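You operate a simulated robot arm through the tools that you are given. There is no shell and no other tool. Be economical: measure what you need, move in short steps, check, and stop when the job is done.

You are at the controls of a simulated two-armed robot. One attempt, no reset.

## Task
Fetch the red tube and stand it on top of the small white block. Take the green tube and put it on top of the blue block. Pick up the grey carton with one hand, pass it to the other hand and put it on the top of the light table. Take the round brown pad and put it on the counter top. Put the small teal box on the middle shelf of the store cabinet. Pull the yellow-handled door open. The order is free. Set down upright: red tube, grey carton, small teal box.

The check looks at the end state, three seconds after you hand in, the way a careful person would. Anything else that was tipped, shoved, dropped, spilled or broken makes it a failure.

## Robot
Two 7-joint arms with fingered hands on one trunk, on a base that drives. Base frame: it is fixed to the floor where the robot stands at the start and does not move with it; the origin is under the middle of the robot, x ahead of it, y to its left, z up. Units: cm, rad, N and s.
The left shoulder is at the start at [7, 16.9, 114.3], the right one opposite. With the tool pointing down near the work surface each hand reaches from about 20 to 68 cm from the robot's upright axis, wherever it stands, measured 20 degrees to its own side. Places, roughly: blue block (4x8x4 cm) [-120, 410, 130]; counter top [-220, -170, 80]; green tube (3x3x6 cm) [50, -30, 80]; grey carton [75, -50, 75]; middle shelf of the store cabinet [-990, -180, 70]; red tube (3x3x6 cm) [50, -20, 80]; round brown pad (8x8x2 cm) [70, -80, 80]; small teal box (10x6x9 cm) [-970, -170, 120]; small white block (4x4x3 cm) [110, 140, 80]; top of the light table (38x24 cm) [-130, 128, 84]; yellow-handled door [-130, -170, 170]. Payload 3.4 kg a hand.
The tool frame of a hand sits at the grasp point between the pads (the TCP): z along the fingers, y along the line on which they close. The tips reach 2.3 cm beyond it. The gripper opens to 11.6 cm. The gripper's body begins 6.5 cm behind the TCP. The gripper is a hand of 4 fingers: y runs from the thumb to the fingers, the wrist lies at [0, 0, -21.1] in the tool frame, and closing takes about 1.5 s.
Orientation is told as [roll, pitch, yaw] about the base's x, y, z axes, in that order, counted from this pose: with the fingers straight down and closing along the base's y, the tool's x points along the base's -x, its y along +y and its z along -z.

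## Interface
- The arms move only by the tool send_rows. It takes "left_targets", "right_targets" or both (then of equal length, played together; a hand with none holds still); each is a list of rows, each a list of 6 numbers: the shift along the tool's x, y, z in cm, then the turn, a rotation vector about the tool's x, y, z in rad. In form: [[dx, dy, dz, ax, ay, az], ...]. A call has 1 to 12 rows; each row is the pose to reach, as a shift and turn from the pose commanded when the call began, along the tool's axes at that moment. "left_grip" and "right_grip" are, for a hand that has rows, the gripper command, from -1 (shut) to 1 (fully open), values between in proportion, set as the call begins (left out, the last holds). Rows are played at 5 a second. More than 5 cm and 0.15 rad between two rows, or a gripper value outside its range, and nothing of the call is played. Where a pose cannot be reached the arm comes as near as it can. A force on the tool above 40 N (or 10 N above the force at the start of the call, whichever is more), or a blocked arm, ends the call early, and 0.2 s more pass. Each finger travels about 15.3 cm/s and halts on what it meets, pressing with about 27 N; the grip force reading is that of the motor and also rises with nothing between the fingers. The clock runs only during rows and for 0.2 s after the last one: add rows that repeat a pose to give the fingers time. The reply holds the time, the measured pose of the TCP, the force on the tool along the base axes, the opening and the grip force, in the units named above and with some noise, with the torque about the TCP (base axes, N m) and any sound that the robot's microphone picked up, and new pictures: "show" is both (left out), scene, wrist or none (wrist: the cameras of the hands that moved).
- Cameras (640 x 400 px; columns grow to the right, rows downward): "scene" is now at [11.84, -3.92, 135.37]; the picture's right is [-0.48, -0.88, 0.00], its down [-0.66, 0.36, -0.66] and it looks along [0.58, -0.32, -0.75] (base axes); focal length 274 px, centre (320, 200). "left" rides on the left gripper at [-6.8, 0.1, -9] in its tool frame; the picture's right is [-0.01, -1.00, 0.00], its down [0.79, -0.01, -0.61] and it looks along [0.61, -0.01, 0.79] (tool axes); focal length 251 px, centre (320, 200). "right" rides on the right gripper at [6.8, 0.1, -9] in its tool frame; the picture's right is [-0.01, 1.00, 0.00], its down [-0.80, -0.01, -0.61] and it looks along [-0.61, -0.01, 0.80] (tool axes); focal length 251 px, centre (320, 200).
- move_column(by): slides the trunk up (or, below 0, down) by that many cm; the arms and the scene camera ride with it, the base frame stays. It gives what a move gives, with no picture.
- steer(legs): drives the robot by 1 to 6 legs, each [ahead, left, turn to the left] in cm, cm and rad, along the robot's own axes; the way and the turn of a leg run together, so that a leg with both is an arc; at most 150 cm and 3.142 rad a leg. The arms and the cameras ride along, it lands a little off, and it stops where it bumps. It gives what a move gives, and a new picture of the scene camera.
- finger_targets(finger1, finger2, finger3, thumb_bend, hand): sets how far each is bent, from 0 (flat) to 100 (curled in); at 30 the hand is open as for a grip, at 70 the pads meet at the TCP. One left out holds its place. A second passes; each finger stops where it meets its share of the squeeze, and holds until it gets a number again. A gripper value or a shape takes the hand back. It gives what a move gives, with no picture; readings hold the bend of each and the force on the fingers (four entries, about 0 where the hand has none), thumb and palm.
- set_grasp(shape, hand): the hand has 4 fingers and takes this shape, open, in about a second: jaw (thumb against the fingers, like two jaws); tri (thumb and two fingers); tip (a fingertip pinch); poke (one finger out to press); point (the index stretched); flat (the hand flat); cup (the hand cupped); fist (a fist). The gripper value then closes the fingers along that shape, each until it touches; the sizes above hold for jaw. It gives what a move gives, with no picture.
- turn_head(pan, tilt): turns the head with the scene camera to pan (to the left, within 1.501 rad either way) and tilt (down, from -0.506 to 1.204), counted from straight ahead of the robot. It gives what a move gives, and a new picture of the scene camera.
- locate(camera, pixels): for up to 12 pixels [column, row] of the newest picture of that camera ("zoom" is the newest enlarged one), the place [x, y, z] in the base frame of the surface seen there, good to about 0.2 cm. The clock stands still meanwhile.
- inspect(camera, box): a new picture of the part [left, top, right, bottom] of that camera's present view, enlarged. The clock stands still meanwhile.
- sign_off(): hands the job in; it is judged then, once.

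Keep the steps short. Do not move on a guess: measure, check each grasp and each placing, and mend mistakes. In all there are 124 turns and 260 pictures (those below and enlarged ones count). Leave the grippers open and the arms clear of the work at the hand-in unless told otherwise, and finish with a single line.

The tools are called after "Call:" as name(argument=value, ...) on one line, values as JSON. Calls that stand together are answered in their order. send_rows: Moves the arms, as the interface text tells. Its arguments: {"type":"object","properties":{"left_targets":{"type":"array","items":{"type":"array","items":{"type":"number"}}},"left_grip":{"type":"number"},"right_targets":{"type":"array","items":{"type":"array","items":{"type":"number"}}},"right_grip":{"type":"number"},"show":{"type":"string","enum":["both","scene","wrist","none"]}},"required":[]} The other tools are called the same way: move_column (by) slides the trunk up or down; set_grasp (shape, hand) gives the hand a shape; finger_targets (finger1, finger2, finger3, thumb_bend, hand) moves the fingers one by one; steer (legs) drives the base; turn_head (pan, tilt) turns the head that bears the scene camera; locate (camera, pixels) gives the place of the surface under pixels of a picture; inspect (camera, box) takes an enlarged picture of a part of a camera's view; sign_off () hands the job in.

At the start:

```text
t: 0.0
left_position: [47.39, -4.38, 103.54]
left_tool_rot: [0.0, 0.001, -0.001]
left_ft_force: [-0.5, 0.0, -0.1]
left_moment: [0.05, -0.05, 0.01]
left_grip_width: 11.58
left_finger_force: 0.0
left_shape: jaw
left_bend: [30.0, 30.0, 30.0, 30.0]
left_finger forces: [0.0, 0.1, 0.1, 0.0, 0.1, 0.0]
right_position: [32.19, -38.4, 103.28]
right_tool_rot: [0.0, 0.003, 0.001]
right_ft_force: [-0.1, 1.0, 0.6]
right_moment: [0.0, -0.01, 0.0]
right_grip_width: 11.6
right_finger_force: 0.0
right_shape: jaw
right_bend: [30.0, 30.0, 30.0, 30.0]
right_finger forces: [0.0, 0.1, 0.0, 0.1, 0.1, 0.0]
trunk travel left (down, up): [-65.0, 29.0]
robot x, y, heading: [-0.05, -0.19, 0.001]
head pan, tilt: [-0.504, 0.846]
```

scene: 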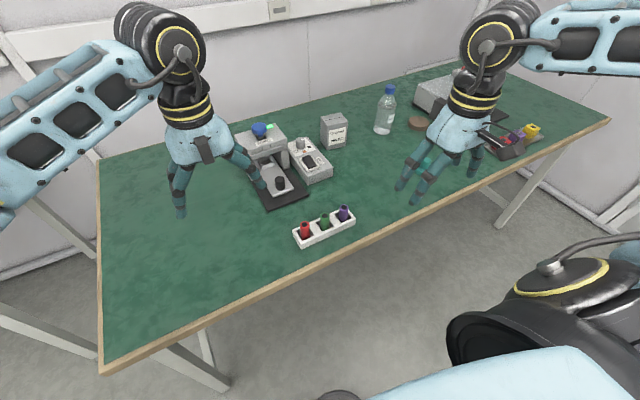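
right: 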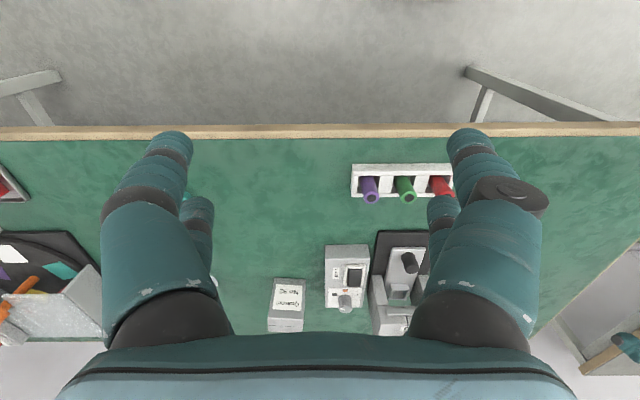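
left: 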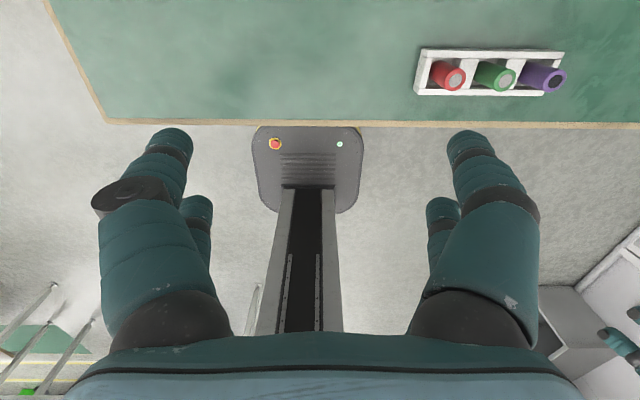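

I see a rack with red, green and purple tubes near (325,225), a grey carton near (334,130) and the brown pad near (417,123). I'll enlarge both areas to measure them.

Call:
inspect(camera="scene", box=[270, 190, 390, 265])

Call:
locate(camera="scene", pixels=[[305, 224], [325, 219], [344, 210], [334, 117], [334, 140], [417, 122], [410, 124], [428, 125], [322, 115], [347, 121], [323, 143], [150, 250]])

Call:
inspect(camera="scene", box=[300, 70, 460, 170])

```text
5.33 times, centred on (330, 228) of scene
```

zoom: 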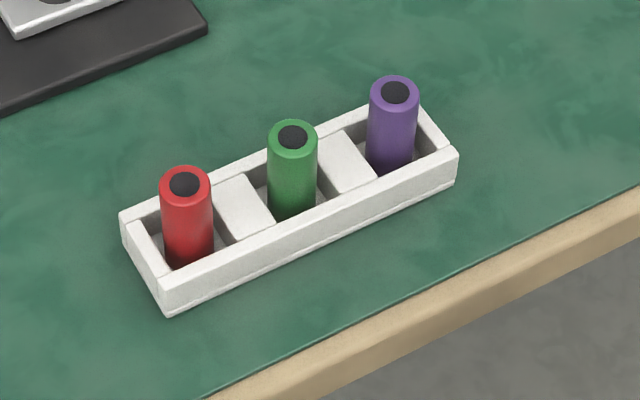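

```text
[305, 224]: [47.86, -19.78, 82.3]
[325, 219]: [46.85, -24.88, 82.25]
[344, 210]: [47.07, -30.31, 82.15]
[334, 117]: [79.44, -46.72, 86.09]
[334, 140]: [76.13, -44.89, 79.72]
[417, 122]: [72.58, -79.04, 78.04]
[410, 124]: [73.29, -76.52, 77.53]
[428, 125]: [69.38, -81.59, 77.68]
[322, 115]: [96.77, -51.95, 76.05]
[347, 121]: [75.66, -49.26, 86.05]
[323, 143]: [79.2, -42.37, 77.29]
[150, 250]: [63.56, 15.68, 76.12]
```

```text
4.00 times, centred on (380, 120) of scene
```

zoom: 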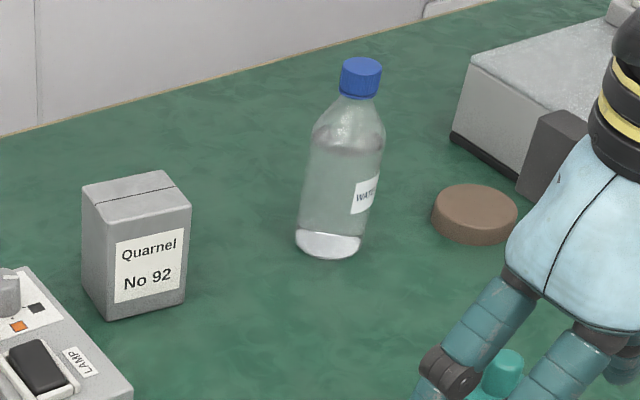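

The rack lies roughly along y. I'll enlarge it again for exact tube centres and rack edges.

Call:
inspect(camera="scene", box=[270, 190, 390, 265])

Call:
locate(camera="zoom", pixels=[[185, 185], [292, 137], [395, 93], [160, 290], [458, 155], [122, 215], [420, 105], [245, 210], [200, 25], [168, 312], [165, 190], [208, 188]])

Call:
inspect(camera="scene", box=[300, 70, 460, 170])

Call:
locate(camera="zoom", pixels=[[84, 188], [108, 210], [190, 205], [163, 173], [106, 318], [184, 302], [475, 198], [434, 215], [517, 220], [475, 243], [330, 250], [500, 360]])

```text
5.33 times, centred on (330, 228) of scene
```

zoom: 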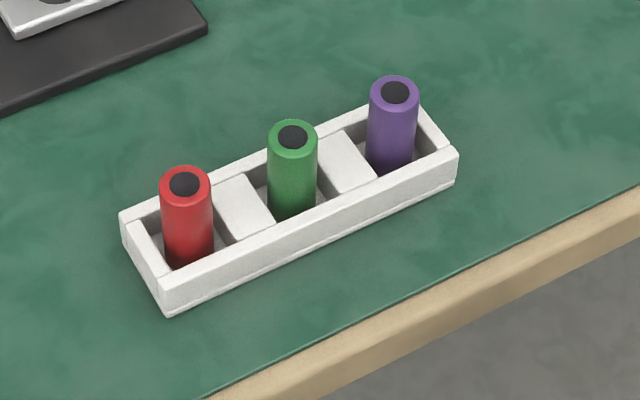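

```text
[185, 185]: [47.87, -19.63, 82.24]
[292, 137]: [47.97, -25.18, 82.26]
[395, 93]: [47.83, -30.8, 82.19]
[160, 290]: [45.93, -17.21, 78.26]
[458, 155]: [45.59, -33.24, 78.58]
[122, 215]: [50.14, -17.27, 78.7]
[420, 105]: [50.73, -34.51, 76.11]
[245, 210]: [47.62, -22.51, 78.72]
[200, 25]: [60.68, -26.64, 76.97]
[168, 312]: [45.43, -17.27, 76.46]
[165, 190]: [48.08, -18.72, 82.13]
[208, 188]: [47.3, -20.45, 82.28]
```

```text
4.00 times, centred on (380, 120) of scene
```

zoom: 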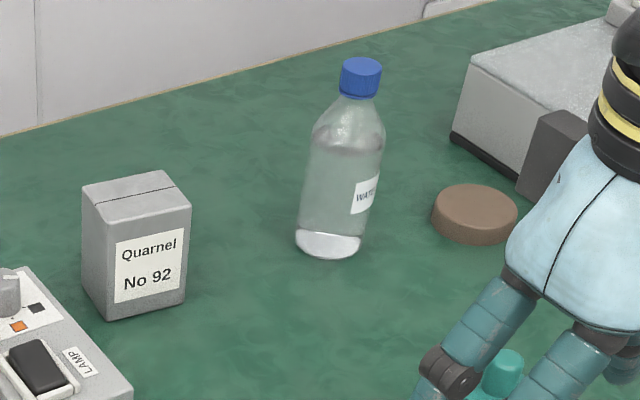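

```text
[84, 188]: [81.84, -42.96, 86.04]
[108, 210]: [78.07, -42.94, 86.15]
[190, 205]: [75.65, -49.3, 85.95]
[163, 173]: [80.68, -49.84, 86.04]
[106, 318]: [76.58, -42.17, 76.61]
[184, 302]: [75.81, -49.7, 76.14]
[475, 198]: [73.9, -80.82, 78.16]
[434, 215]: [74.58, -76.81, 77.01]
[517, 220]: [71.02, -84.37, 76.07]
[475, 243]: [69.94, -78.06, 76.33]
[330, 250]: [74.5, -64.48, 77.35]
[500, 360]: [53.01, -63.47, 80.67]
```

Measured: red tube centre (47.9,-19.7), green (47.95,-25.2), tops z 82.25, rack rim 78.7, table 76.1. I'll shift the base 24 cm to the right so that both hands reach the rack comfortably; the hands stay high over the table.

Call:
steer(legs=[[0, -24, 0]])

```text
t: 1.8
left_position: [47.5, -28.0, 103.52]
left_tool_rot: [0.0, 0.0, -0.002]
left_ft_force: [0.0, 0.0, 0.5]
left_moment: [0.0, 0.02, 0.0]
left_grip_width: 11.59
left_finger_force: 0.1
left_shape: jaw
left_bend: [30.0, 30.0, 30.0, 30.0]
left_finger forces: [0.0, 0.0, 0.1, 0.0, 0.0, 0.0]
right_position: [32.16, -61.88, 103.26]
right_tool_rot: [0.0, 0.001, -0.001]
right_ft_force: [0.5, 0.5, 0.1]
right_moment: [-0.01, -0.01, 0.0]
right_grip_width: 11.56
right_finger_force: 0.0
right_shape: jaw
right_bend: [30.0, 30.0, 30.0, 30.0]
right_finger forces: [0.0, 0.0, 0.0, 0.0, 0.0, 0.1]
trunk travel left (down, up): [-65.0, 29.0]
robot x, y, heading: [-0.19, -23.45, -0.001]
head pan, tilt: [-0.504, 0.846]
```

scene: 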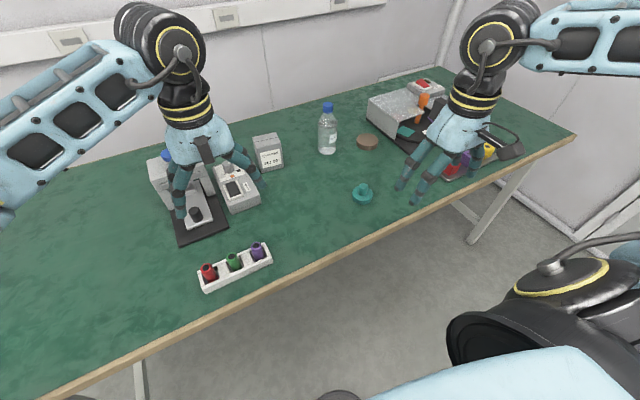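

The left hand is now at (47.5,-28.0). I'll move it over the red tube at height and turn it 90° so that it closes across the rack (along x).

Call:
send_rows(left_targets=[[0, 1, 0, 0, 0, -0.145], [0, 2, 0, 0, 0, -0.29], [0, 3, 0, 0, 0, -0.435], [0, 4, 0, 0, 0, -0.58], [0, 5, 0, 0, 0, -0.725], [0, 6, 0, 0, 0, -0.87], [0, 7, 0, 0, 0, -1.015], [0, 8, 0, 0, 0, -1.16], [-0.2, 8.3, 0, 0, 0, -1.3], [-0.4, 8.3, 0, 0, 0, -1.44], [-0.4, 8.3, 0, 0, 0, -1.571], [-0.4, 8.3, 0, 0, 0, -1.571]])

```text
t: 4.4
left_position: [47.95, -19.6, 103.53]
left_tool_rot: [-0.001, 0.0, 1.571]
left_ft_force: [0.2, -0.6, 0.3]
left_moment: [-0.02, 0.0, 0.03]
left_grip_width: 11.57
left_finger_force: 0.0
left_shape: jaw
left_bend: [30.0, 30.0, 30.0, 30.0]
left_finger forces: [0.0, 0.1, 0.0, 0.0, 0.1, 0.0]
right_position: [32.12, -61.85, 103.26]
right_tool_rot: [0.0, 0.0, -0.002]
right_ft_force: [0.1, -0.4, -0.2]
right_moment: [0.01, 0.0, 0.0]
right_grip_width: 11.6
right_finger_force: 0.1
right_shape: jaw
right_bend: [30.0, 30.0, 30.0, 30.0]
right_finger forces: [0.0, 0.0, 0.0, 0.0, 0.1, 0.1]
trunk travel left (down, up): [-65.0, 29.0]
robot x, y, heading: [0.31, -23.86, -0.003]
head pan, tilt: [-0.504, 0.846]
```

scene: 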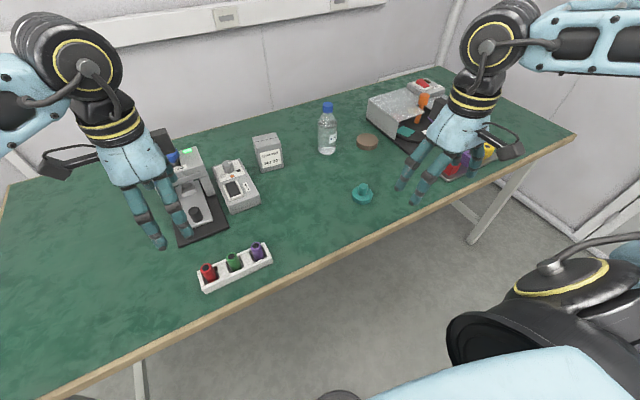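
left: 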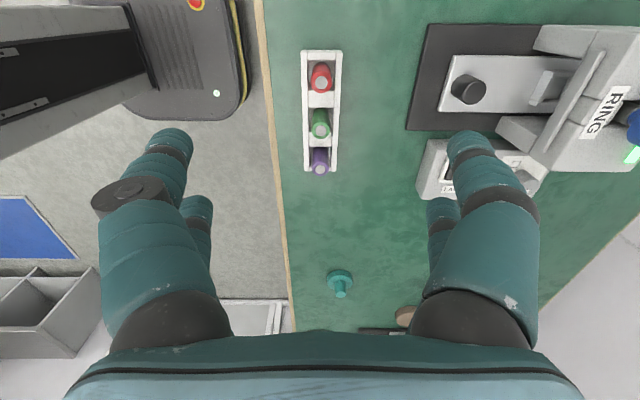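

The hand is over the red tube at (47.95,-19.6). I'll lower it to z 81.5, so the tips stay above the rack rim, and look before closing.

Call:
send_rows(left_targets=[[0, 0, 5, 0, 0, 0], [0, 0, 10, 0, 0, 0], [0, 0, 15, 0, 0, 0], [0, 0, 19, 0, 0, 0], [0, 0, 22, 0, 0, 0], [0, 0, 22, 0, 0, 0]])

```text
t: 5.8
left_position: [47.73, -19.67, 81.32]
left_tool_rot: [0.001, 0.001, 1.569]
left_ft_force: [-0.2, 0.1, -0.5]
left_moment: [0.0, 0.0, 0.02]
left_grip_width: 11.61
left_finger_force: 0.1
left_shape: jaw
left_bend: [30.0, 30.0, 30.0, 30.0]
left_finger forces: [0.0, 0.0, 0.0, 0.0, 0.0, 0.1]
right_position: [32.11, -61.86, 103.14]
right_tool_rot: [-0.001, -0.001, -0.002]
right_ft_force: [-0.6, 0.3, 0.3]
right_moment: [0.0, 0.01, 0.01]
right_grip_width: 11.59
right_finger_force: 0.1
right_shape: jaw
right_bend: [30.0, 30.0, 30.0, 30.0]
right_finger forces: [0.0, 0.0, 0.0, 0.0, 0.0, 0.0]
trunk travel left (down, up): [-65.0, 29.0]
robot x, y, heading: [0.06, -23.37, -0.003]
head pan, tilt: [-0.504, 0.846]
```

scene: 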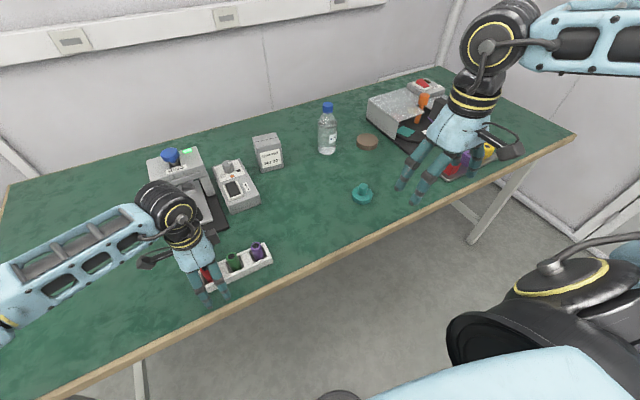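
left: 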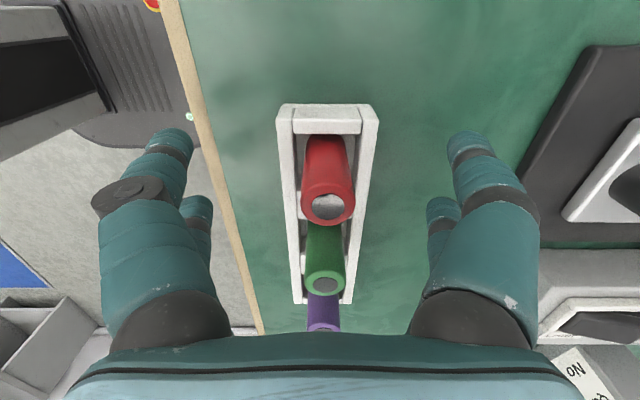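

The tube is centred between the fingers at (328,206). I'll close and give the fingers time.

Call:
send_rows(left_targets=[[0, 0, 0, 0, 0, 0], [0, 0, 0, 0, 0, 0], [0, 0, 0, 0, 0, 0], [0, 0, 0, 0, 0, 0], [0, 0, 0, 0, 0, 0], [0, 0, 0, 0, 0, 0], [0, 0, 0, 0, 0, 0], [0, 0, 0, 0, 0, 0]], left_grip=-1)

```text
t: 7.6
left_position: [47.75, -19.7, 81.4]
left_tool_rot: [0.001, 0.001, 1.568]
left_ft_force: [0.0, 0.8, -0.1]
left_moment: [-0.02, -0.01, -0.03]
left_grip_width: 0.0
left_finger_force: 26.9
left_shape: jaw
left_bend: [62.0, 62.0, 62.0, 62.0]
left_finger forces: [0.1, 0.0, 0.1, 0.1, 0.0, 0.0]
right_position: [32.07, -61.96, 103.2]
right_tool_rot: [0.001, -0.001, -0.003]
right_ft_force: [0.1, 0.7, 0.1]
right_moment: [0.0, 0.0, 0.01]
right_grip_width: 11.58
right_finger_force: 0.1
right_shape: jaw
right_bend: [30.0, 30.0, 30.0, 30.0]
right_finger forces: [0.1, 0.1, 0.0, 0.1, 0.0, 0.1]
trunk travel left (down, up): [-65.0, 29.0]
robot x, y, heading: [-0.11, -23.43, -0.002]
head pan, tilt: [-0.504, 0.846]
```

scene: 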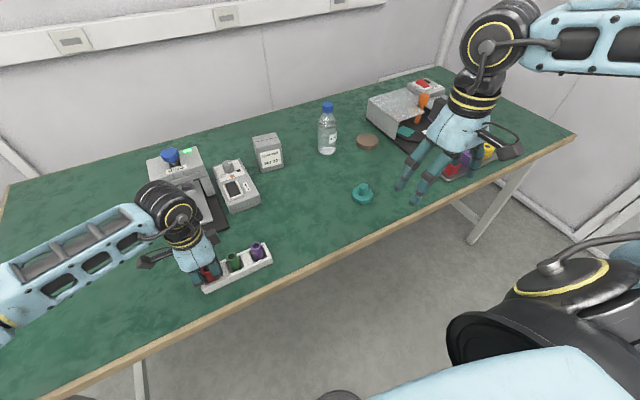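
left: 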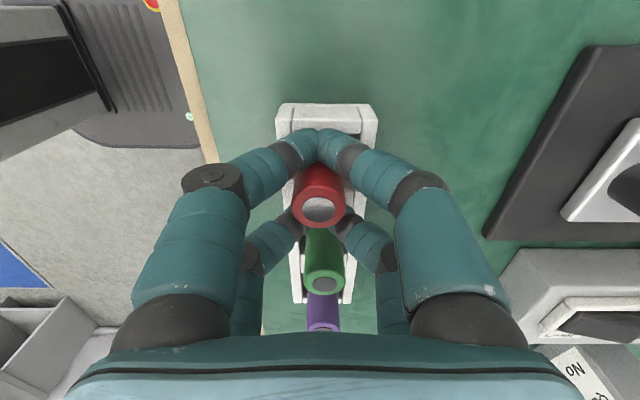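

The opening reads 0: the two finger pairs straddle the tube without touching it. I'll open, rise, and try the fingertip-pinch shape in the air.

Call:
send_rows(left_targets=[[0, 0, 0, 0, 0, 0], [0, 0, 0, 0, 0, 0], [0, 0, 0, 0, 0, 0], [0, 0, 0, 0, 0, 0], [0, 0, 0, 0, 0, 0], [0, 0, 0, 0, 0, 0], [0, 0, 0, 0, 0, 0], [0, 0, -4, 0, 0, 0], [0, 0, -8, 0, 0, 0], [0, 0, -12, 0, 0, 0]], left_grip=1, show="none")

Call:
set_grasp(hand="left", shape="tip")

Call:
send_rows(left_targets=[[0, 0, 0, 0, 0, 0], [0, 0, 0, 0, 0, 0], [0, 0, 0, 0, 0, 0], [0, 0, 0, 0, 0, 0], [0, 0, 0, 0, 0, 0], [0, 0, 0, 0, 0, 0], [0, 0, 0, 0, 0, 0], [0, 0, 0, 0, 0, 0]], left_grip=0)

```text
t: 9.8
left_position: [47.6, -19.83, 93.7]
left_tool_rot: [0.0, -0.001, 1.569]
left_ft_force: [-0.2, 0.8, 0.7]
left_moment: [0.0, 0.03, 0.01]
left_grip_width: 11.6
left_finger_force: 0.1
left_shape: jaw
left_bend: [30.0, 30.0, 30.0, 30.0]
left_finger forces: [0.1, 0.0, 0.0, 0.0, 0.1, 0.0]
right_position: [32.05, -61.9, 103.24]
right_tool_rot: [-0.001, 0.0, -0.003]
right_ft_force: [-0.7, 0.4, -0.1]
right_moment: [0.0, 0.0, 0.0]
right_grip_width: 11.57
right_finger_force: 0.0
right_shape: jaw
right_bend: [30.0, 30.0, 30.0, 30.0]
right_finger forces: [0.0, 0.0, 0.1, 0.0, 0.0, 0.0]
trunk travel left (down, up): [-65.0, 29.0]
robot x, y, heading: [-0.12, -23.61, -0.001]
head pan, tilt: [-0.504, 0.846]
```

```text
t: 10.7
left_position: [47.61, -19.79, 93.6]
left_tool_rot: [0.001, 0.0, 1.57]
left_ft_force: [-1.3, -0.4, -0.1]
left_moment: [0.03, -0.02, 0.03]
left_grip_width: 11.6
left_finger_force: 0.1
left_shape: tip
left_bend: [30.0, 30.0, 30.0, 30.0]
left_finger forces: [0.1, 0.1, 0.0, 0.1, 0.1, 0.1]
right_position: [32.21, -61.94, 103.26]
right_tool_rot: [-0.001, 0.0, -0.002]
right_ft_force: [-0.5, 0.5, 0.4]
right_moment: [0.0, 0.0, 0.03]
right_grip_width: 11.58
right_finger_force: 0.0
right_shape: jaw
right_bend: [30.0, 30.0, 30.0, 30.0]
right_finger forces: [0.0, 0.0, 0.0, 0.1, 0.0, 0.0]
trunk travel left (down, up): [-65.0, 29.0]
robot x, y, heading: [-0.11, -23.7, 0.001]
head pan, tilt: [-0.504, 0.846]
```

```text
t: 12.5
left_position: [47.69, -19.82, 93.68]
left_tool_rot: [0.001, 0.0, 1.569]
left_ft_force: [0.1, 0.5, -0.8]
left_moment: [0.01, -0.04, -0.04]
left_grip_width: 5.85
left_finger_force: 0.2
left_shape: tip
left_bend: [72.0, 72.0, 72.0, 75.0]
left_finger forces: [0.1, 0.0, 0.0, 0.0, 0.0, 0.0]
right_position: [32.17, -61.95, 103.29]
right_tool_rot: [0.001, 0.001, -0.001]
right_ft_force: [-0.6, -0.6, -0.3]
right_moment: [0.02, 0.01, -0.01]
right_grip_width: 11.59
right_finger_force: 0.1
right_shape: jaw
right_bend: [30.0, 30.0, 30.0, 30.0]
right_finger forces: [0.1, 0.1, 0.0, 0.1, 0.0, 0.0]
trunk travel left (down, up): [-65.0, 29.0]
robot x, y, heading: [-0.08, -23.45, 0.001]
head pan, tilt: [-0.504, 0.846]
```

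scene: 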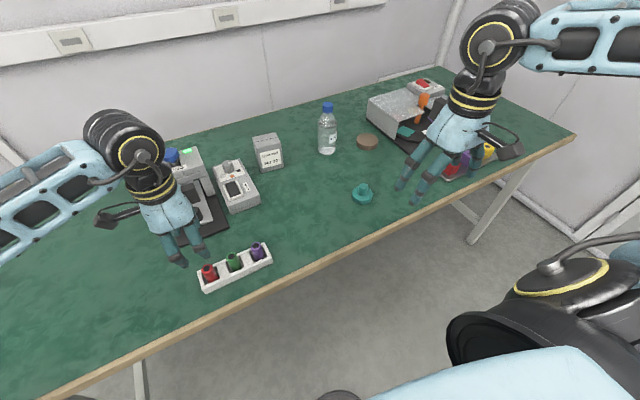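
left: 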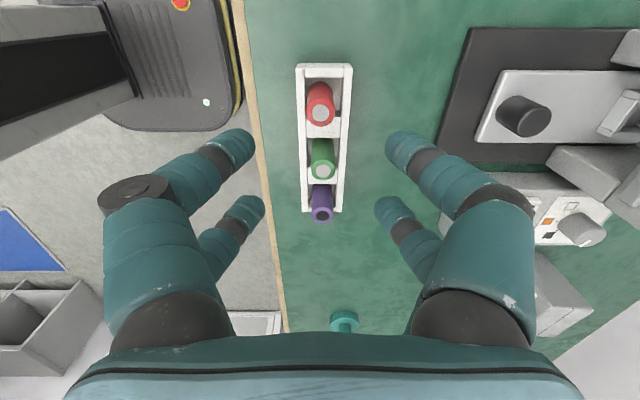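

Still two pairs. I'll go back to jaw and use just one finger pair on the tube. First I'll measure where the fingertips are.

Call:
locate(camera="left", pixels=[[237, 145], [250, 208], [400, 145], [387, 208], [180, 175], [220, 235]])

Call:
set_grasp(hand="left", shape="tri")

Call:
send_rows(left_targets=[[0, 0, 0, 0, 0, 0], [0, 0, 0, 0, 0, 0], [0, 0, 0, 0, 0, 0], [0, 0, 0, 0, 0, 0], [0, 0, 0, 0, 0, 0], [0, 0, 0, 0, 0, 0], [0, 0, 0, 0, 0, 0], [0, 0, 0, 0, 0, 0]], left_grip=-0.6, show="wrist")

```text
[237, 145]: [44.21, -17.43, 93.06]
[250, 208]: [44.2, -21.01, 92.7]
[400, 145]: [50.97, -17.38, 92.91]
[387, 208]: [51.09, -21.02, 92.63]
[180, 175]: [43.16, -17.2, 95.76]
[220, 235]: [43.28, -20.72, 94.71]
```

```text
t: 13.4
left_position: [47.56, -19.72, 93.66]
left_tool_rot: [-0.001, 0.0, 1.57]
left_ft_force: [0.2, 0.2, 1.1]
left_moment: [-0.02, 0.0, -0.01]
left_grip_width: 11.56
left_finger_force: 0.0
left_shape: tri
left_bend: [30.0, 30.0, 30.0, 30.0]
left_finger forces: [0.1, 0.0, 0.0, 0.0, 0.1, 0.1]
right_position: [32.03, -61.97, 103.14]
right_tool_rot: [0.0, 0.001, -0.002]
right_ft_force: [-0.6, 0.8, -0.8]
right_moment: [0.01, -0.01, 0.0]
right_grip_width: 11.6
right_finger_force: 0.0
right_shape: jaw
right_bend: [30.0, 30.0, 30.0, 30.0]
right_finger forces: [0.0, 0.0, 0.0, 0.1, 0.0, 0.0]
trunk travel left (down, up): [-65.0, 29.0]
robot x, y, heading: [-0.38, -23.78, -0.002]
head pan, tilt: [-0.504, 0.846]
```

```text
t: 15.2
left_position: [47.5, -19.73, 93.74]
left_tool_rot: [0.0, -0.001, 1.569]
left_ft_force: [-1.6, 0.5, -1.1]
left_moment: [-0.01, 0.02, 0.01]
left_grip_width: 2.33
left_finger_force: 0.1
left_shape: tri
left_bend: [73.0, 73.0, 73.0, 76.0]
left_finger forces: [0.1, 0.0, 0.1, 0.0, 0.0, 0.0]
right_position: [32.06, -61.81, 103.14]
right_tool_rot: [-0.001, 0.0, 0.0]
right_ft_force: [0.2, 0.1, 0.2]
right_moment: [-0.02, 0.0, 0.01]
right_grip_width: 11.61
right_finger_force: 0.1
right_shape: jaw
right_bend: [30.0, 30.0, 30.0, 30.0]
right_finger forces: [0.0, 0.0, 0.0, 0.0, 0.0, 0.0]
trunk travel left (down, up): [-65.0, 29.0]
robot x, y, heading: [0.09, -23.42, -0.002]
head pan, tilt: [-0.504, 0.846]
```

left: 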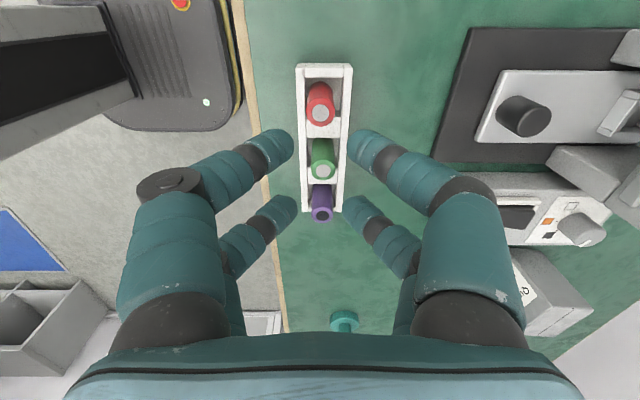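

Pairs sit at about ±1.8 cm from the TCP along tool x. I'll use jaw again, with the pair at tool x +1.85 over the red tube (TCP y -17.85), so the other pair hangs clear outside the rack.

Call:
set_grasp(hand="left", shape="jaw")

Call:
send_rows(left_targets=[[-1.9, 0.2, 0, 0, 0, 0], [-1.9, 0.2, 4.5, 0, 0, 0], [-1.9, 0.2, 9, 0, 0, 0], [-1.9, 0.2, 12.3, 0, 0, 0], [-1.9, 0.2, 12.3, 0, 0, 0]], left_grip=1, show="none")

Call:
send_rows(left_targets=[[0, 0, 0, 0, 0, 0], [0, 0, 0, 0, 0, 0], [0, 0, 0, 0, 0, 0], [0, 0, 0, 0, 0, 0], [0, 0, 0, 0, 0, 0], [0, 0, 0, 0, 0, 0], [0, 0, 0, 0, 0, 0], [0, 0, 0, 0, 0, 0]], left_grip=-1, show="wrist")

```text
t: 16.1
left_position: [47.69, -19.79, 93.72]
left_tool_rot: [-0.001, 0.0, 1.569]
left_ft_force: [0.2, -0.3, 0.4]
left_moment: [0.01, 0.02, 0.01]
left_grip_width: 11.6
left_finger_force: 0.0
left_shape: jaw
left_bend: [30.0, 30.0, 30.0, 30.0]
left_finger forces: [0.0, 0.0, 0.0, 0.0, 0.1, 0.0]
right_position: [32.2, -61.94, 103.29]
right_tool_rot: [-0.001, -0.001, -0.002]
right_ft_force: [0.6, -0.1, -0.6]
right_moment: [-0.01, 0.01, 0.02]
right_grip_width: 11.59
right_finger_force: 0.1
right_shape: jaw
right_bend: [30.0, 30.0, 30.0, 30.0]
right_finger forces: [0.1, 0.1, 0.0, 0.0, 0.0, 0.0]
trunk travel left (down, up): [-65.0, 29.0]
robot x, y, heading: [-0.16, -23.3, -0.003]
head pan, tilt: [-0.504, 0.846]
```

```text
t: 17.3
left_position: [47.46, -17.58, 81.32]
left_tool_rot: [0.001, 0.001, 1.573]
left_ft_force: [-0.6, 0.0, -0.2]
left_moment: [0.02, 0.02, 0.01]
left_grip_width: 11.61
left_finger_force: 0.0
left_shape: jaw
left_bend: [30.0, 30.0, 30.0, 30.0]
left_finger forces: [0.0, 0.0, 0.1, 0.1, 0.1, 0.0]
right_position: [32.03, -61.81, 103.29]
right_tool_rot: [0.001, -0.001, -0.002]
right_ft_force: [0.0, 0.3, 0.7]
right_moment: [0.01, 0.01, -0.01]
right_grip_width: 11.59
right_finger_force: 0.0
right_shape: jaw
right_bend: [30.0, 30.0, 30.0, 30.0]
right_finger forces: [0.0, 0.0, 0.0, 0.0, 0.0, 0.0]
trunk travel left (down, up): [-65.0, 29.0]
robot x, y, heading: [-0.03, -23.6, 0.0]
head pan, tilt: [-0.504, 0.846]
```

```text
t: 19.1
left_position: [47.59, -17.47, 81.27]
left_tool_rot: [-0.001, -0.001, 1.569]
left_ft_force: [-0.2, 0.2, -0.3]
left_moment: [-0.03, 0.0, 0.04]
left_grip_width: 0.01
left_finger_force: 27.0
left_shape: jaw
left_bend: [61.0, 73.0, 73.0, 61.0]
left_finger forces: [0.1, 23.4, 23.5, 0.1, 0.0, 0.0]
right_position: [32.19, -61.84, 103.24]
right_tool_rot: [0.0, -0.001, -0.001]
right_ft_force: [0.3, 0.0, 0.3]
right_moment: [0.01, 0.05, 0.02]
right_grip_width: 11.58
right_finger_force: 0.0
right_shape: jaw
right_bend: [30.0, 30.0, 30.0, 30.0]
right_finger forces: [0.0, 0.0, 0.0, 0.0, 0.0, 0.0]
trunk travel left (down, up): [-65.0, 29.0]
robot x, y, heading: [0.42, -23.48, -0.005]
head pan, tilt: [-0.504, 0.846]
```

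left: 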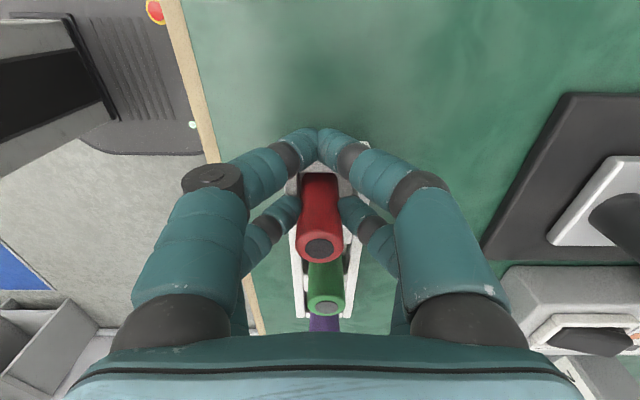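

Two digits read 23 N with the tube between them: gripped. I'll lift straight up and check.

Call:
send_rows(left_targets=[[0, 0, -2, 0, 0, 0], [0, 0, -5, 0, 0, 0], [0, 0, -9, 0, 0, 0], [0, 0, -13, 0, 0, 0], [0, 0, -17, 0, 0, 0], [0, 0, -22, 0, 0, 0], [0, 0, -22, 0, 0, 0]])

```text
t: 20.7
left_position: [47.63, -17.48, 102.93]
left_tool_rot: [0.001, 0.002, 1.568]
left_ft_force: [-0.1, 0.4, 0.4]
left_moment: [0.0, 0.01, -0.01]
left_grip_width: 0.02
left_finger_force: 27.2
left_shape: jaw
left_bend: [61.0, 73.0, 73.0, 61.0]
left_finger forces: [0.1, 23.4, 22.4, 0.0, 0.0, 0.0]
right_position: [32.09, -61.94, 103.15]
right_tool_rot: [-0.001, 0.002, -0.001]
right_ft_force: [-0.8, -0.3, 0.9]
right_moment: [-0.01, -0.01, 0.01]
right_grip_width: 11.61
right_finger_force: 0.0
right_shape: jaw
right_bend: [30.0, 30.0, 30.0, 30.0]
right_finger forces: [0.0, 0.0, 0.0, 0.0, 0.1, 0.0]
trunk travel left (down, up): [-65.0, 29.0]
robot x, y, heading: [0.01, -23.45, -0.003]
head pan, tilt: [-0.504, 0.846]
```

scene: 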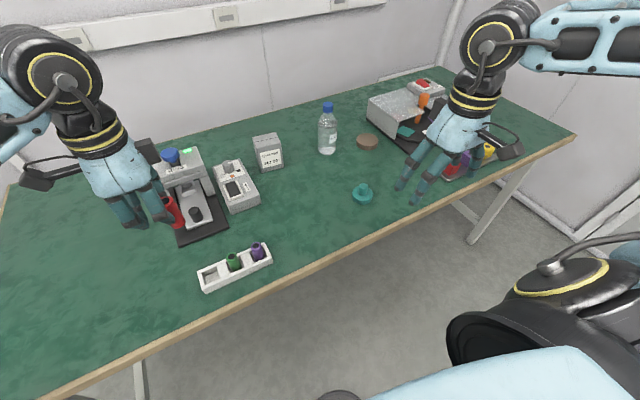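
left: 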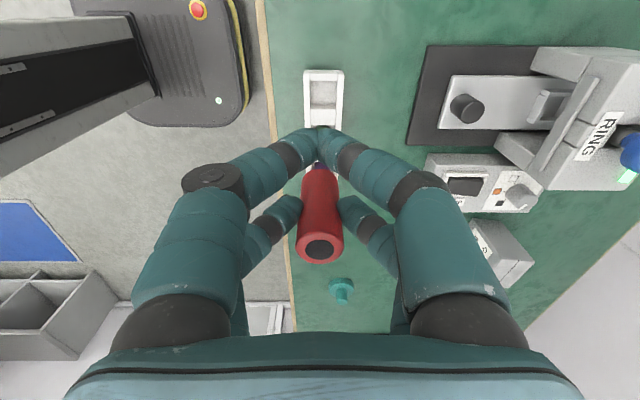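

Red is held upright. Now I'll move the left hand 20 cm further left, and bring the right hand over the green tube with TCP at (47.95,-23.4), turned 90°.

Call:
send_rows(left_targets=[[-2, 0, 0, 0, 0, 0], [-4, 0, 0, 0, 0, 0], [-6, 0, 0, 0, 0, 0], [-8, 0, 0, 0, 0, 0], [-10, 0, 0, 0, 0, 0], [-12, 0, 0, 0, 0, 0], [-14, 0, 0, 0, 0, 0], [-16, 0, 0, 0, 0, 0], [-18, 0, 0, 0, 0, 0], [-20, 0, 0, 0, 0, 0], [-20, 0, 0, 0, 0, 0], [-20, 0, 0, 0, 0, 0]], right_targets=[[-1.45, 3.5, 0, 0, 0, -0.143], [-2.9, 7, 0, 0, 0, -0.286], [-4.35, 10.5, 0, 0, 0, -0.429], [-5.8, 14, 0, 0, 0, -0.571], [-7.2, 17.5, 0, 0, 0, -0.714], [-8.65, 21, 0, 0, 0, -0.857], [-10.1, 24.5, 0, 0, 0, -1.0], [-11.5, 28, 0, 0, 0, -1.142], [-13, 31.5, 0, 0, 0, -1.285], [-14.5, 35, 0, 0, 0, -1.428], [-15.9, 38.5, 0, 0, 0, -1.571], [-15.9, 38.5, 0, 0, 0, -1.571]])

```text
t: 23.3
left_position: [47.54, 2.45, 103.23]
left_tool_rot: [0.0, 0.0, 1.571]
left_ft_force: [-0.1, 0.4, -1.3]
left_moment: [0.03, 0.0, -0.02]
left_grip_width: 0.0
left_finger_force: 27.0
left_shape: jaw
left_bend: [61.0, 73.0, 73.0, 61.0]
left_finger forces: [0.1, 23.2, 22.5, 0.1, 0.0, 0.1]
right_position: [43.69, -32.89, 103.06]
right_tool_rot: [0.0, -0.002, 1.571]
right_ft_force: [-0.3, -0.7, -0.6]
right_moment: [0.01, -0.01, 0.0]
right_grip_width: 11.59
right_finger_force: 0.1
right_shape: jaw
right_bend: [30.0, 30.0, 30.0, 30.0]
right_finger forces: [0.1, 0.1, 0.0, 0.0, 0.1, 0.0]
right hand out of reach, approached as far as the arm can: row 9, 10, 11, 12
trunk travel left (down, up): [-65.0, 29.0]
robot x, y, heading: [-0.01, -23.65, -0.002]
head pan, tilt: [-0.504, 0.846]
```

scene: 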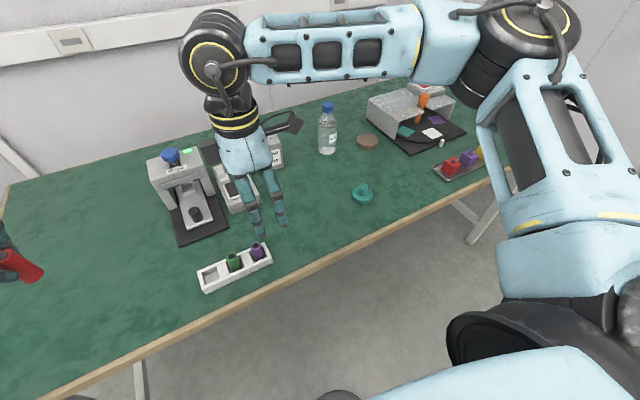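
right: 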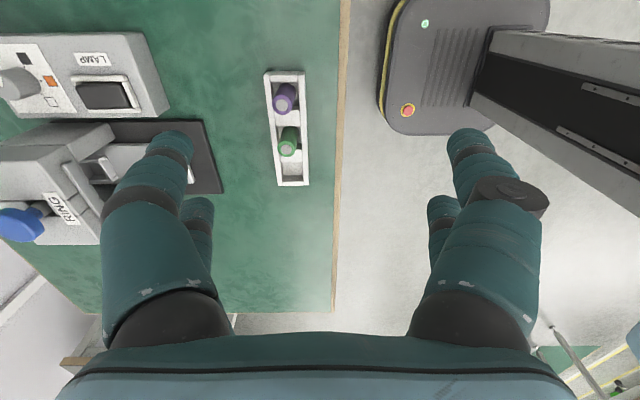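
left: 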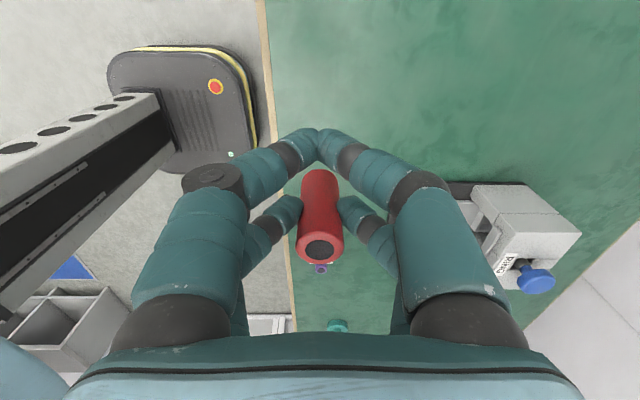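

The right hand stopped short at (43.7,-32.9). Driving the base 10 cm left will bring the green tube into its range.

Call:
steer(legs=[[0, 12, 0]])

Call:
send_rows(right_targets=[[0, 0, 0, 0, 0, 0]], show="none")

```text
t: 24.5
left_position: [47.41, 14.76, 103.18]
left_tool_rot: [0.001, -0.001, 1.572]
left_ft_force: [-0.7, 0.4, -1.1]
left_moment: [0.0, 0.04, -0.01]
left_grip_width: 0.0
left_finger_force: 27.0
left_shape: jaw
left_bend: [61.0, 73.0, 73.0, 61.0]
left_finger forces: [0.1, 23.2, 22.6, 0.1, 0.0, 0.0]
right_position: [43.68, -20.41, 103.04]
right_tool_rot: [0.001, 0.0, 1.573]
right_ft_force: [-0.4, -0.8, 0.9]
right_moment: [0.01, -0.01, 0.02]
right_grip_width: 11.59
right_finger_force: 0.1
right_shape: jaw
right_bend: [30.0, 30.0, 30.0, 30.0]
right_finger forces: [0.0, 0.1, 0.0, 0.1, 0.0, 0.1]
trunk travel left (down, up): [-65.0, 29.0]
robot x, y, heading: [0.01, -11.07, 0.004]
head pan, tilt: [-0.504, 0.846]
```

scene: 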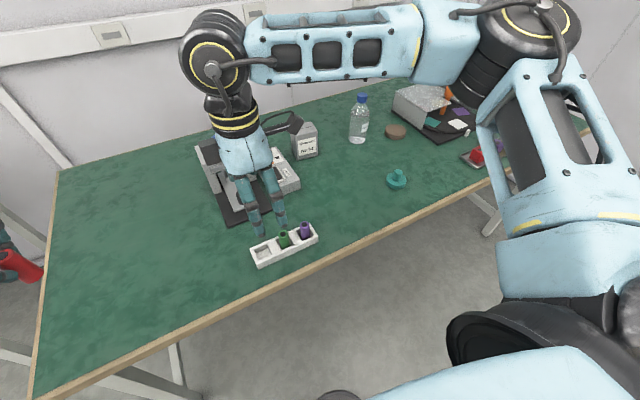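

```text
t: 24.9
left_position: [47.56, 14.69, 103.12]
left_tool_rot: [0.0, 0.0, 1.573]
left_ft_force: [-0.5, -0.4, -0.2]
left_moment: [0.04, -0.03, -0.02]
left_grip_width: 0.0
left_finger_force: 27.4
left_shape: jaw
left_bend: [61.0, 73.0, 73.0, 61.0]
left_finger forces: [0.0, 23.2, 22.5, 0.0, 0.1, 0.0]
right_position: [43.61, -20.48, 102.91]
right_tool_rot: [0.0, -0.003, 1.571]
right_ft_force: [0.0, 0.0, 0.8]
right_moment: [0.01, 0.02, -0.02]
right_grip_width: 11.58
right_finger_force: 0.0
right_shape: jaw
right_bend: [30.0, 30.0, 30.0, 30.0]
right_finger forces: [0.1, 0.0, 0.0, 0.0, 0.0, 0.0]
trunk travel left (down, up): [-65.0, 29.0]
robot x, y, heading: [-0.03, -11.07, -0.0]
head pan, tilt: [-0.504, 0.846]
```

Right TCP (43.6,-20.45). I'll move to (47.9,-23.4) and lower to about z 83 to check alignment before the last bit.

Call:
send_rows(right_targets=[[1.5, -2.2, 0, 0, 0, 0], [2.9, -4.3, 0, 0, 0, 0], [2.9, -4.3, 5, 0, 0, 0], [2.9, -4.3, 10, 0, 0, 0], [2.9, -4.3, 15, 0, 0, 0], [2.9, -4.3, 18, 0, 0, 0], [2.9, -4.3, 18, 0, 0, 0]])

```text
t: 26.5
left_position: [47.41, 14.73, 103.21]
left_tool_rot: [0.0, 0.0, 1.572]
left_ft_force: [0.6, 0.6, -0.8]
left_moment: [0.03, 0.0, 0.0]
left_grip_width: 0.0
left_finger_force: 27.2
left_shape: jaw
left_bend: [61.0, 73.0, 73.0, 61.0]
left_finger forces: [0.0, 23.3, 22.6, 0.0, 0.1, 0.1]
right_position: [45.43, -26.08, 86.88]
right_tool_rot: [-0.001, -0.001, 1.572]
right_ft_force: [0.7, -0.3, 0.4]
right_moment: [0.01, -0.01, 0.0]
right_grip_width: 11.56
right_finger_force: 0.1
right_shape: jaw
right_bend: [30.0, 30.0, 30.0, 30.0]
right_finger forces: [0.0, 0.1, 0.0, 0.0, 0.1, 0.1]
right hand out of reach, approached as far as the arm can: row 4, 5, 6, 7
trunk travel left (down, up): [-65.0, 29.0]
robot x, y, heading: [0.21, -11.42, 0.007]
head pan, tilt: [-0.504, 0.846]
```

scene: 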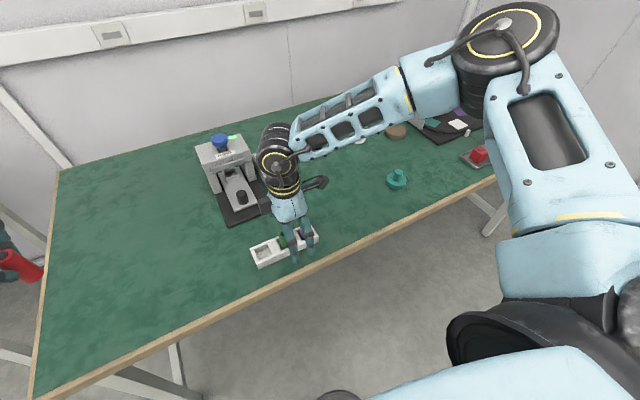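
right: 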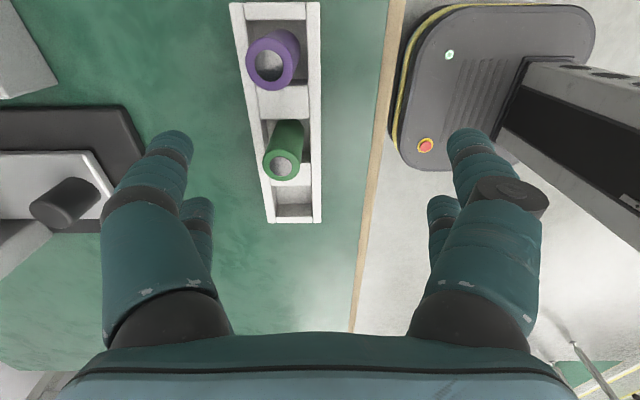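

This wrist turn does not reach low. I'll rise and turn the right hand the other way (to yaw -90°).

Call:
send_rows(right_targets=[[0, 0, -5, 0, 0, 0], [0.5, 0, -10, 0, 0, 0.14], [1, 0, -14, 0, 0, 0.285], [1.5, 0, -14, 0, 0, 0.43], [2, 0, -14, 0, 0, 0.575], [2.5, 0, -14, 0, 0, 0.72], [3, 0, -14, 0, 0, 0.865], [3, 0, -14, 0, 0, 1.01], [3, 0, -14, 0, 0, 1.15], [3, 0, -14, 0, 0, 1.29], [3, 0, -14, 0, 0, 1.43], [3, 0, -14, 0, 0, 1.571]], show="none")

Call:
send_rows(right_targets=[[0, 0, 0, 0, 0, 0.14], [0, 0, 0, 0, 0, 0.285], [0, 0, 0, 0, 0, 0.43], [0, 0, 0, 0, 0, 0.575], [0, 0, 0, 0, 0, 0.72], [0, 0, 0, 0, 0, 0.865], [0, 0, 0, 0, 0, 1.01], [0, 0, 0, 0, 0, 1.15], [0, 0, 0, 0, 0, 1.29], [0, 0, 0, 0, 0, 1.43], [0, 0, 0, 0, 0, 1.571], [0, 0, 0, 0, 0, 1.571]])

```text
refused: row 2 steps farther than a row can; nothing moved
```

```text
t: 29.1
left_position: [47.48, 14.85, 103.13]
left_tool_rot: [0.0, 0.0, 1.573]
left_ft_force: [-0.4, -0.3, 0.3]
left_moment: [0.0, -0.01, -0.01]
left_grip_width: 0.02
left_finger_force: 27.1
left_shape: jaw
left_bend: [61.0, 73.0, 73.0, 61.0]
left_finger forces: [0.0, 23.2, 22.5, 0.0, 0.0, 0.0]
right_position: [45.71, -26.2, 87.1]
right_tool_rot: [0.0, 0.001, -0.001]
right_ft_force: [-0.2, -0.3, -0.6]
right_moment: [0.04, -0.01, -0.02]
right_grip_width: 11.61
right_finger_force: 0.1
right_shape: jaw
right_bend: [30.0, 30.0, 30.0, 30.0]
right_finger forces: [0.0, 0.1, 0.0, 0.0, 0.0, 0.1]
trunk travel left (down, up): [-65.0, 29.0]
robot x, y, heading: [-0.03, -11.62, 0.001]
head pan, tilt: [-0.504, 0.846]
```

scene: 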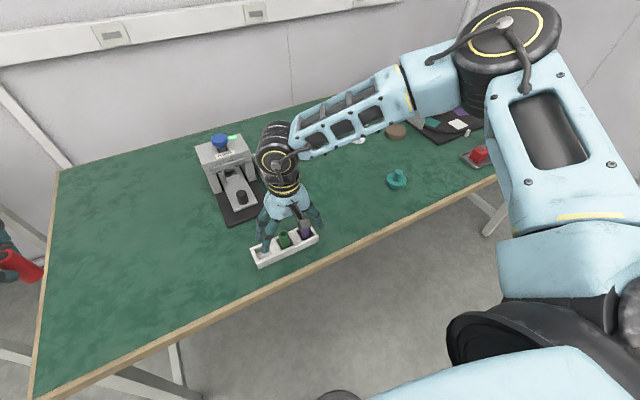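
right: 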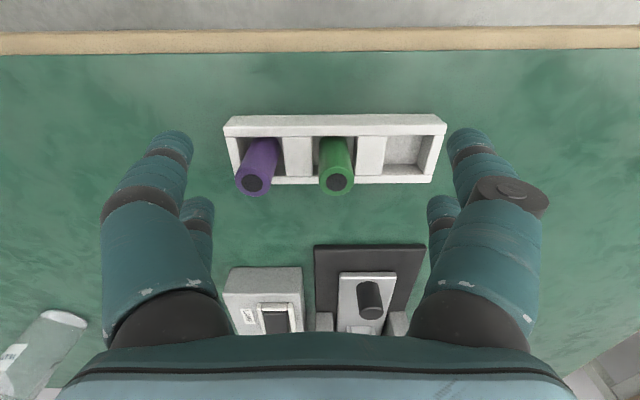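

The first call was refused, but the turn itself cleared the tube tops (tips at about 84.8). The hand is now at yaw 0; I'll rise and turn another 90°.

Call:
send_rows(right_targets=[[0, 0, -3, 0, 0, 0], [0, 0, -3, 0, 0, 0.145], [0, 0, -3, 0, 0, 0.29], [0, 0, -3, 0, 0, 0.435], [0, 0, -3, 0, 0, 0.58], [0, 0, -3, 0, 0, 0.725], [0, 0, -3, 0, 0, 0.87], [0, 0, -3, 0, 0, 1.015], [0, 0, -3, 0, 0, 1.16], [0, 0, -3, 0, 0, 1.3], [0, 0, -3, 0, 0, 1.44], [0, 0, -3, 0, 0, 1.571]], show="none")

Call:
send_rows(right_targets=[[2.8, 2.2, 0, 0, 0, 0], [2.8, 2.2, 0, 0, 0, 0]])

```text
t: 31.7
left_position: [47.44, 14.77, 103.19]
left_tool_rot: [-0.001, 0.0, 1.572]
left_ft_force: [0.2, -0.5, -0.7]
left_moment: [0.01, 0.01, -0.02]
left_grip_width: 0.0
left_finger_force: 26.9
left_shape: jaw
left_bend: [61.0, 73.0, 73.0, 61.0]
left_finger forces: [0.1, 23.2, 22.5, 0.0, 0.0, 0.0]
right_position: [44.84, -47.75, 86.32]
right_tool_rot: [0.017, 0.121, -1.521]
right_ft_force: [-0.7, 0.0, 0.3]
right_moment: [0.0, 0.0, -0.01]
right_grip_width: 11.59
right_finger_force: 0.0
right_shape: jaw
right_bend: [30.0, 30.0, 30.0, 30.0]
right_finger forces: [0.0, 0.1, 0.0, 0.0, 0.1, 0.0]
right hand out of reach, approached as far as the arm can: row 5, 6, 7, 8, 9, 10, 11, 12
trunk travel left (down, up): [-65.0, 29.0]
robot x, y, heading: [0.24, -10.97, 0.005]
head pan, tilt: [-0.504, 0.846]
```

```text
t: 32.3
left_position: [47.33, 14.7, 103.17]
left_tool_rot: [0.001, 0.001, 1.573]
left_ft_force: [-0.2, 0.0, -0.4]
left_moment: [0.01, 0.0, 0.01]
left_grip_width: 0.0
left_finger_force: 27.4
left_shape: jaw
left_bend: [61.0, 73.0, 73.0, 61.0]
left_finger forces: [0.0, 23.2, 22.5, 0.0, 0.0, 0.1]
right_position: [46.27, -47.13, 86.8]
right_tool_rot: [0.018, 0.132, -1.514]
right_ft_force: [-0.4, -1.1, 0.3]
right_moment: [-0.03, -0.01, 0.01]
right_grip_width: 11.58
right_finger_force: 0.1
right_shape: jaw
right_bend: [30.0, 30.0, 30.0, 30.0]
right_finger forces: [0.0, 0.0, 0.0, 0.0, 0.0, 0.0]
right hand out of reach, approached as far as the arm can: row 1, 2
trunk travel left (down, up): [-65.0, 29.0]
robot x, y, heading: [0.03, -11.22, 0.003]
head pan, tilt: [-0.504, 0.846]
```

scene: 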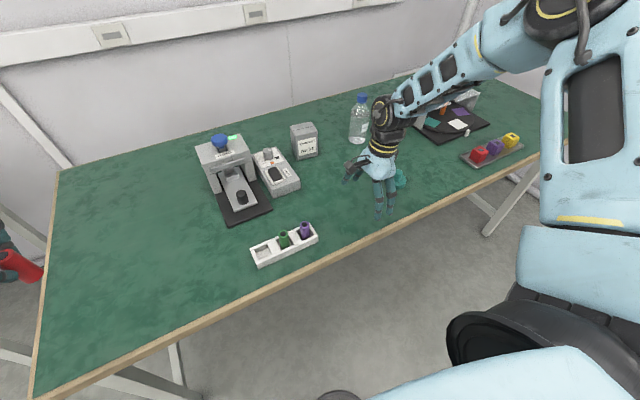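
right: 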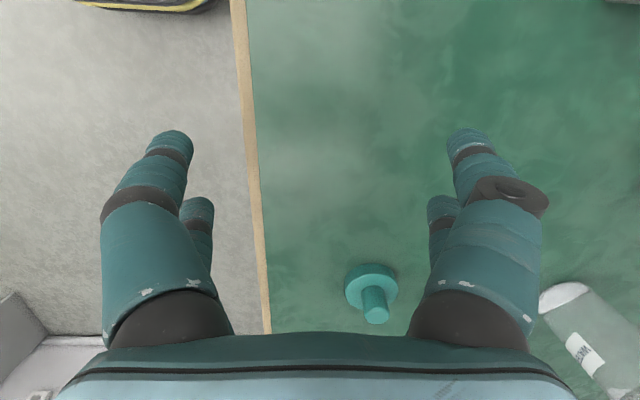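

At yaw -90° the right arm drifts out of reach, but yaw 0 worked at (45.7,-26). I'll go back to yaw 0 and pinch the green tube along y with a narrowed opening (about 4 cm; the gap to purple is 3.3 cm on each side). First I'll straighten the tilt.

Call:
send_rows(right_targets=[[0, 0, -3, 0.018, -0.132, 0], [0, 0, -3, 0.018, -0.132, 0], [0, 0, -3, 0.018, -0.132, 0]], show="none", right_grip=-0.3)

```text
t: 33.1
left_position: [47.59, 14.71, 103.16]
left_tool_rot: [0.0, -0.001, 1.573]
left_ft_force: [-0.5, -0.5, -0.7]
left_moment: [0.0, -0.01, 0.01]
left_grip_width: 0.03
left_finger_force: 26.4
left_shape: jaw
left_bend: [61.0, 73.0, 73.0, 61.0]
left_finger forces: [0.0, 23.2, 22.5, 0.1, 0.1, 0.0]
right_position: [46.19, -53.27, 89.57]
right_tool_rot: [-0.003, 0.003, -1.512]
right_ft_force: [0.6, -0.3, 0.0]
right_moment: [-0.01, -0.01, 0.01]
right_grip_width: 4.1
right_finger_force: 0.0
right_shape: jaw
right_bend: [73.0, 73.0, 73.0, 77.0]
right_finger forces: [0.0, 0.0, 0.1, 0.0, 0.0, 0.0]
right hand out of reach, approached as far as the arm can: row 1, 2, 3
trunk travel left (down, up): [-65.0, 29.0]
robot x, y, heading: [-0.13, -11.22, 0.004]
head pan, tilt: [-0.504, 0.846]
```

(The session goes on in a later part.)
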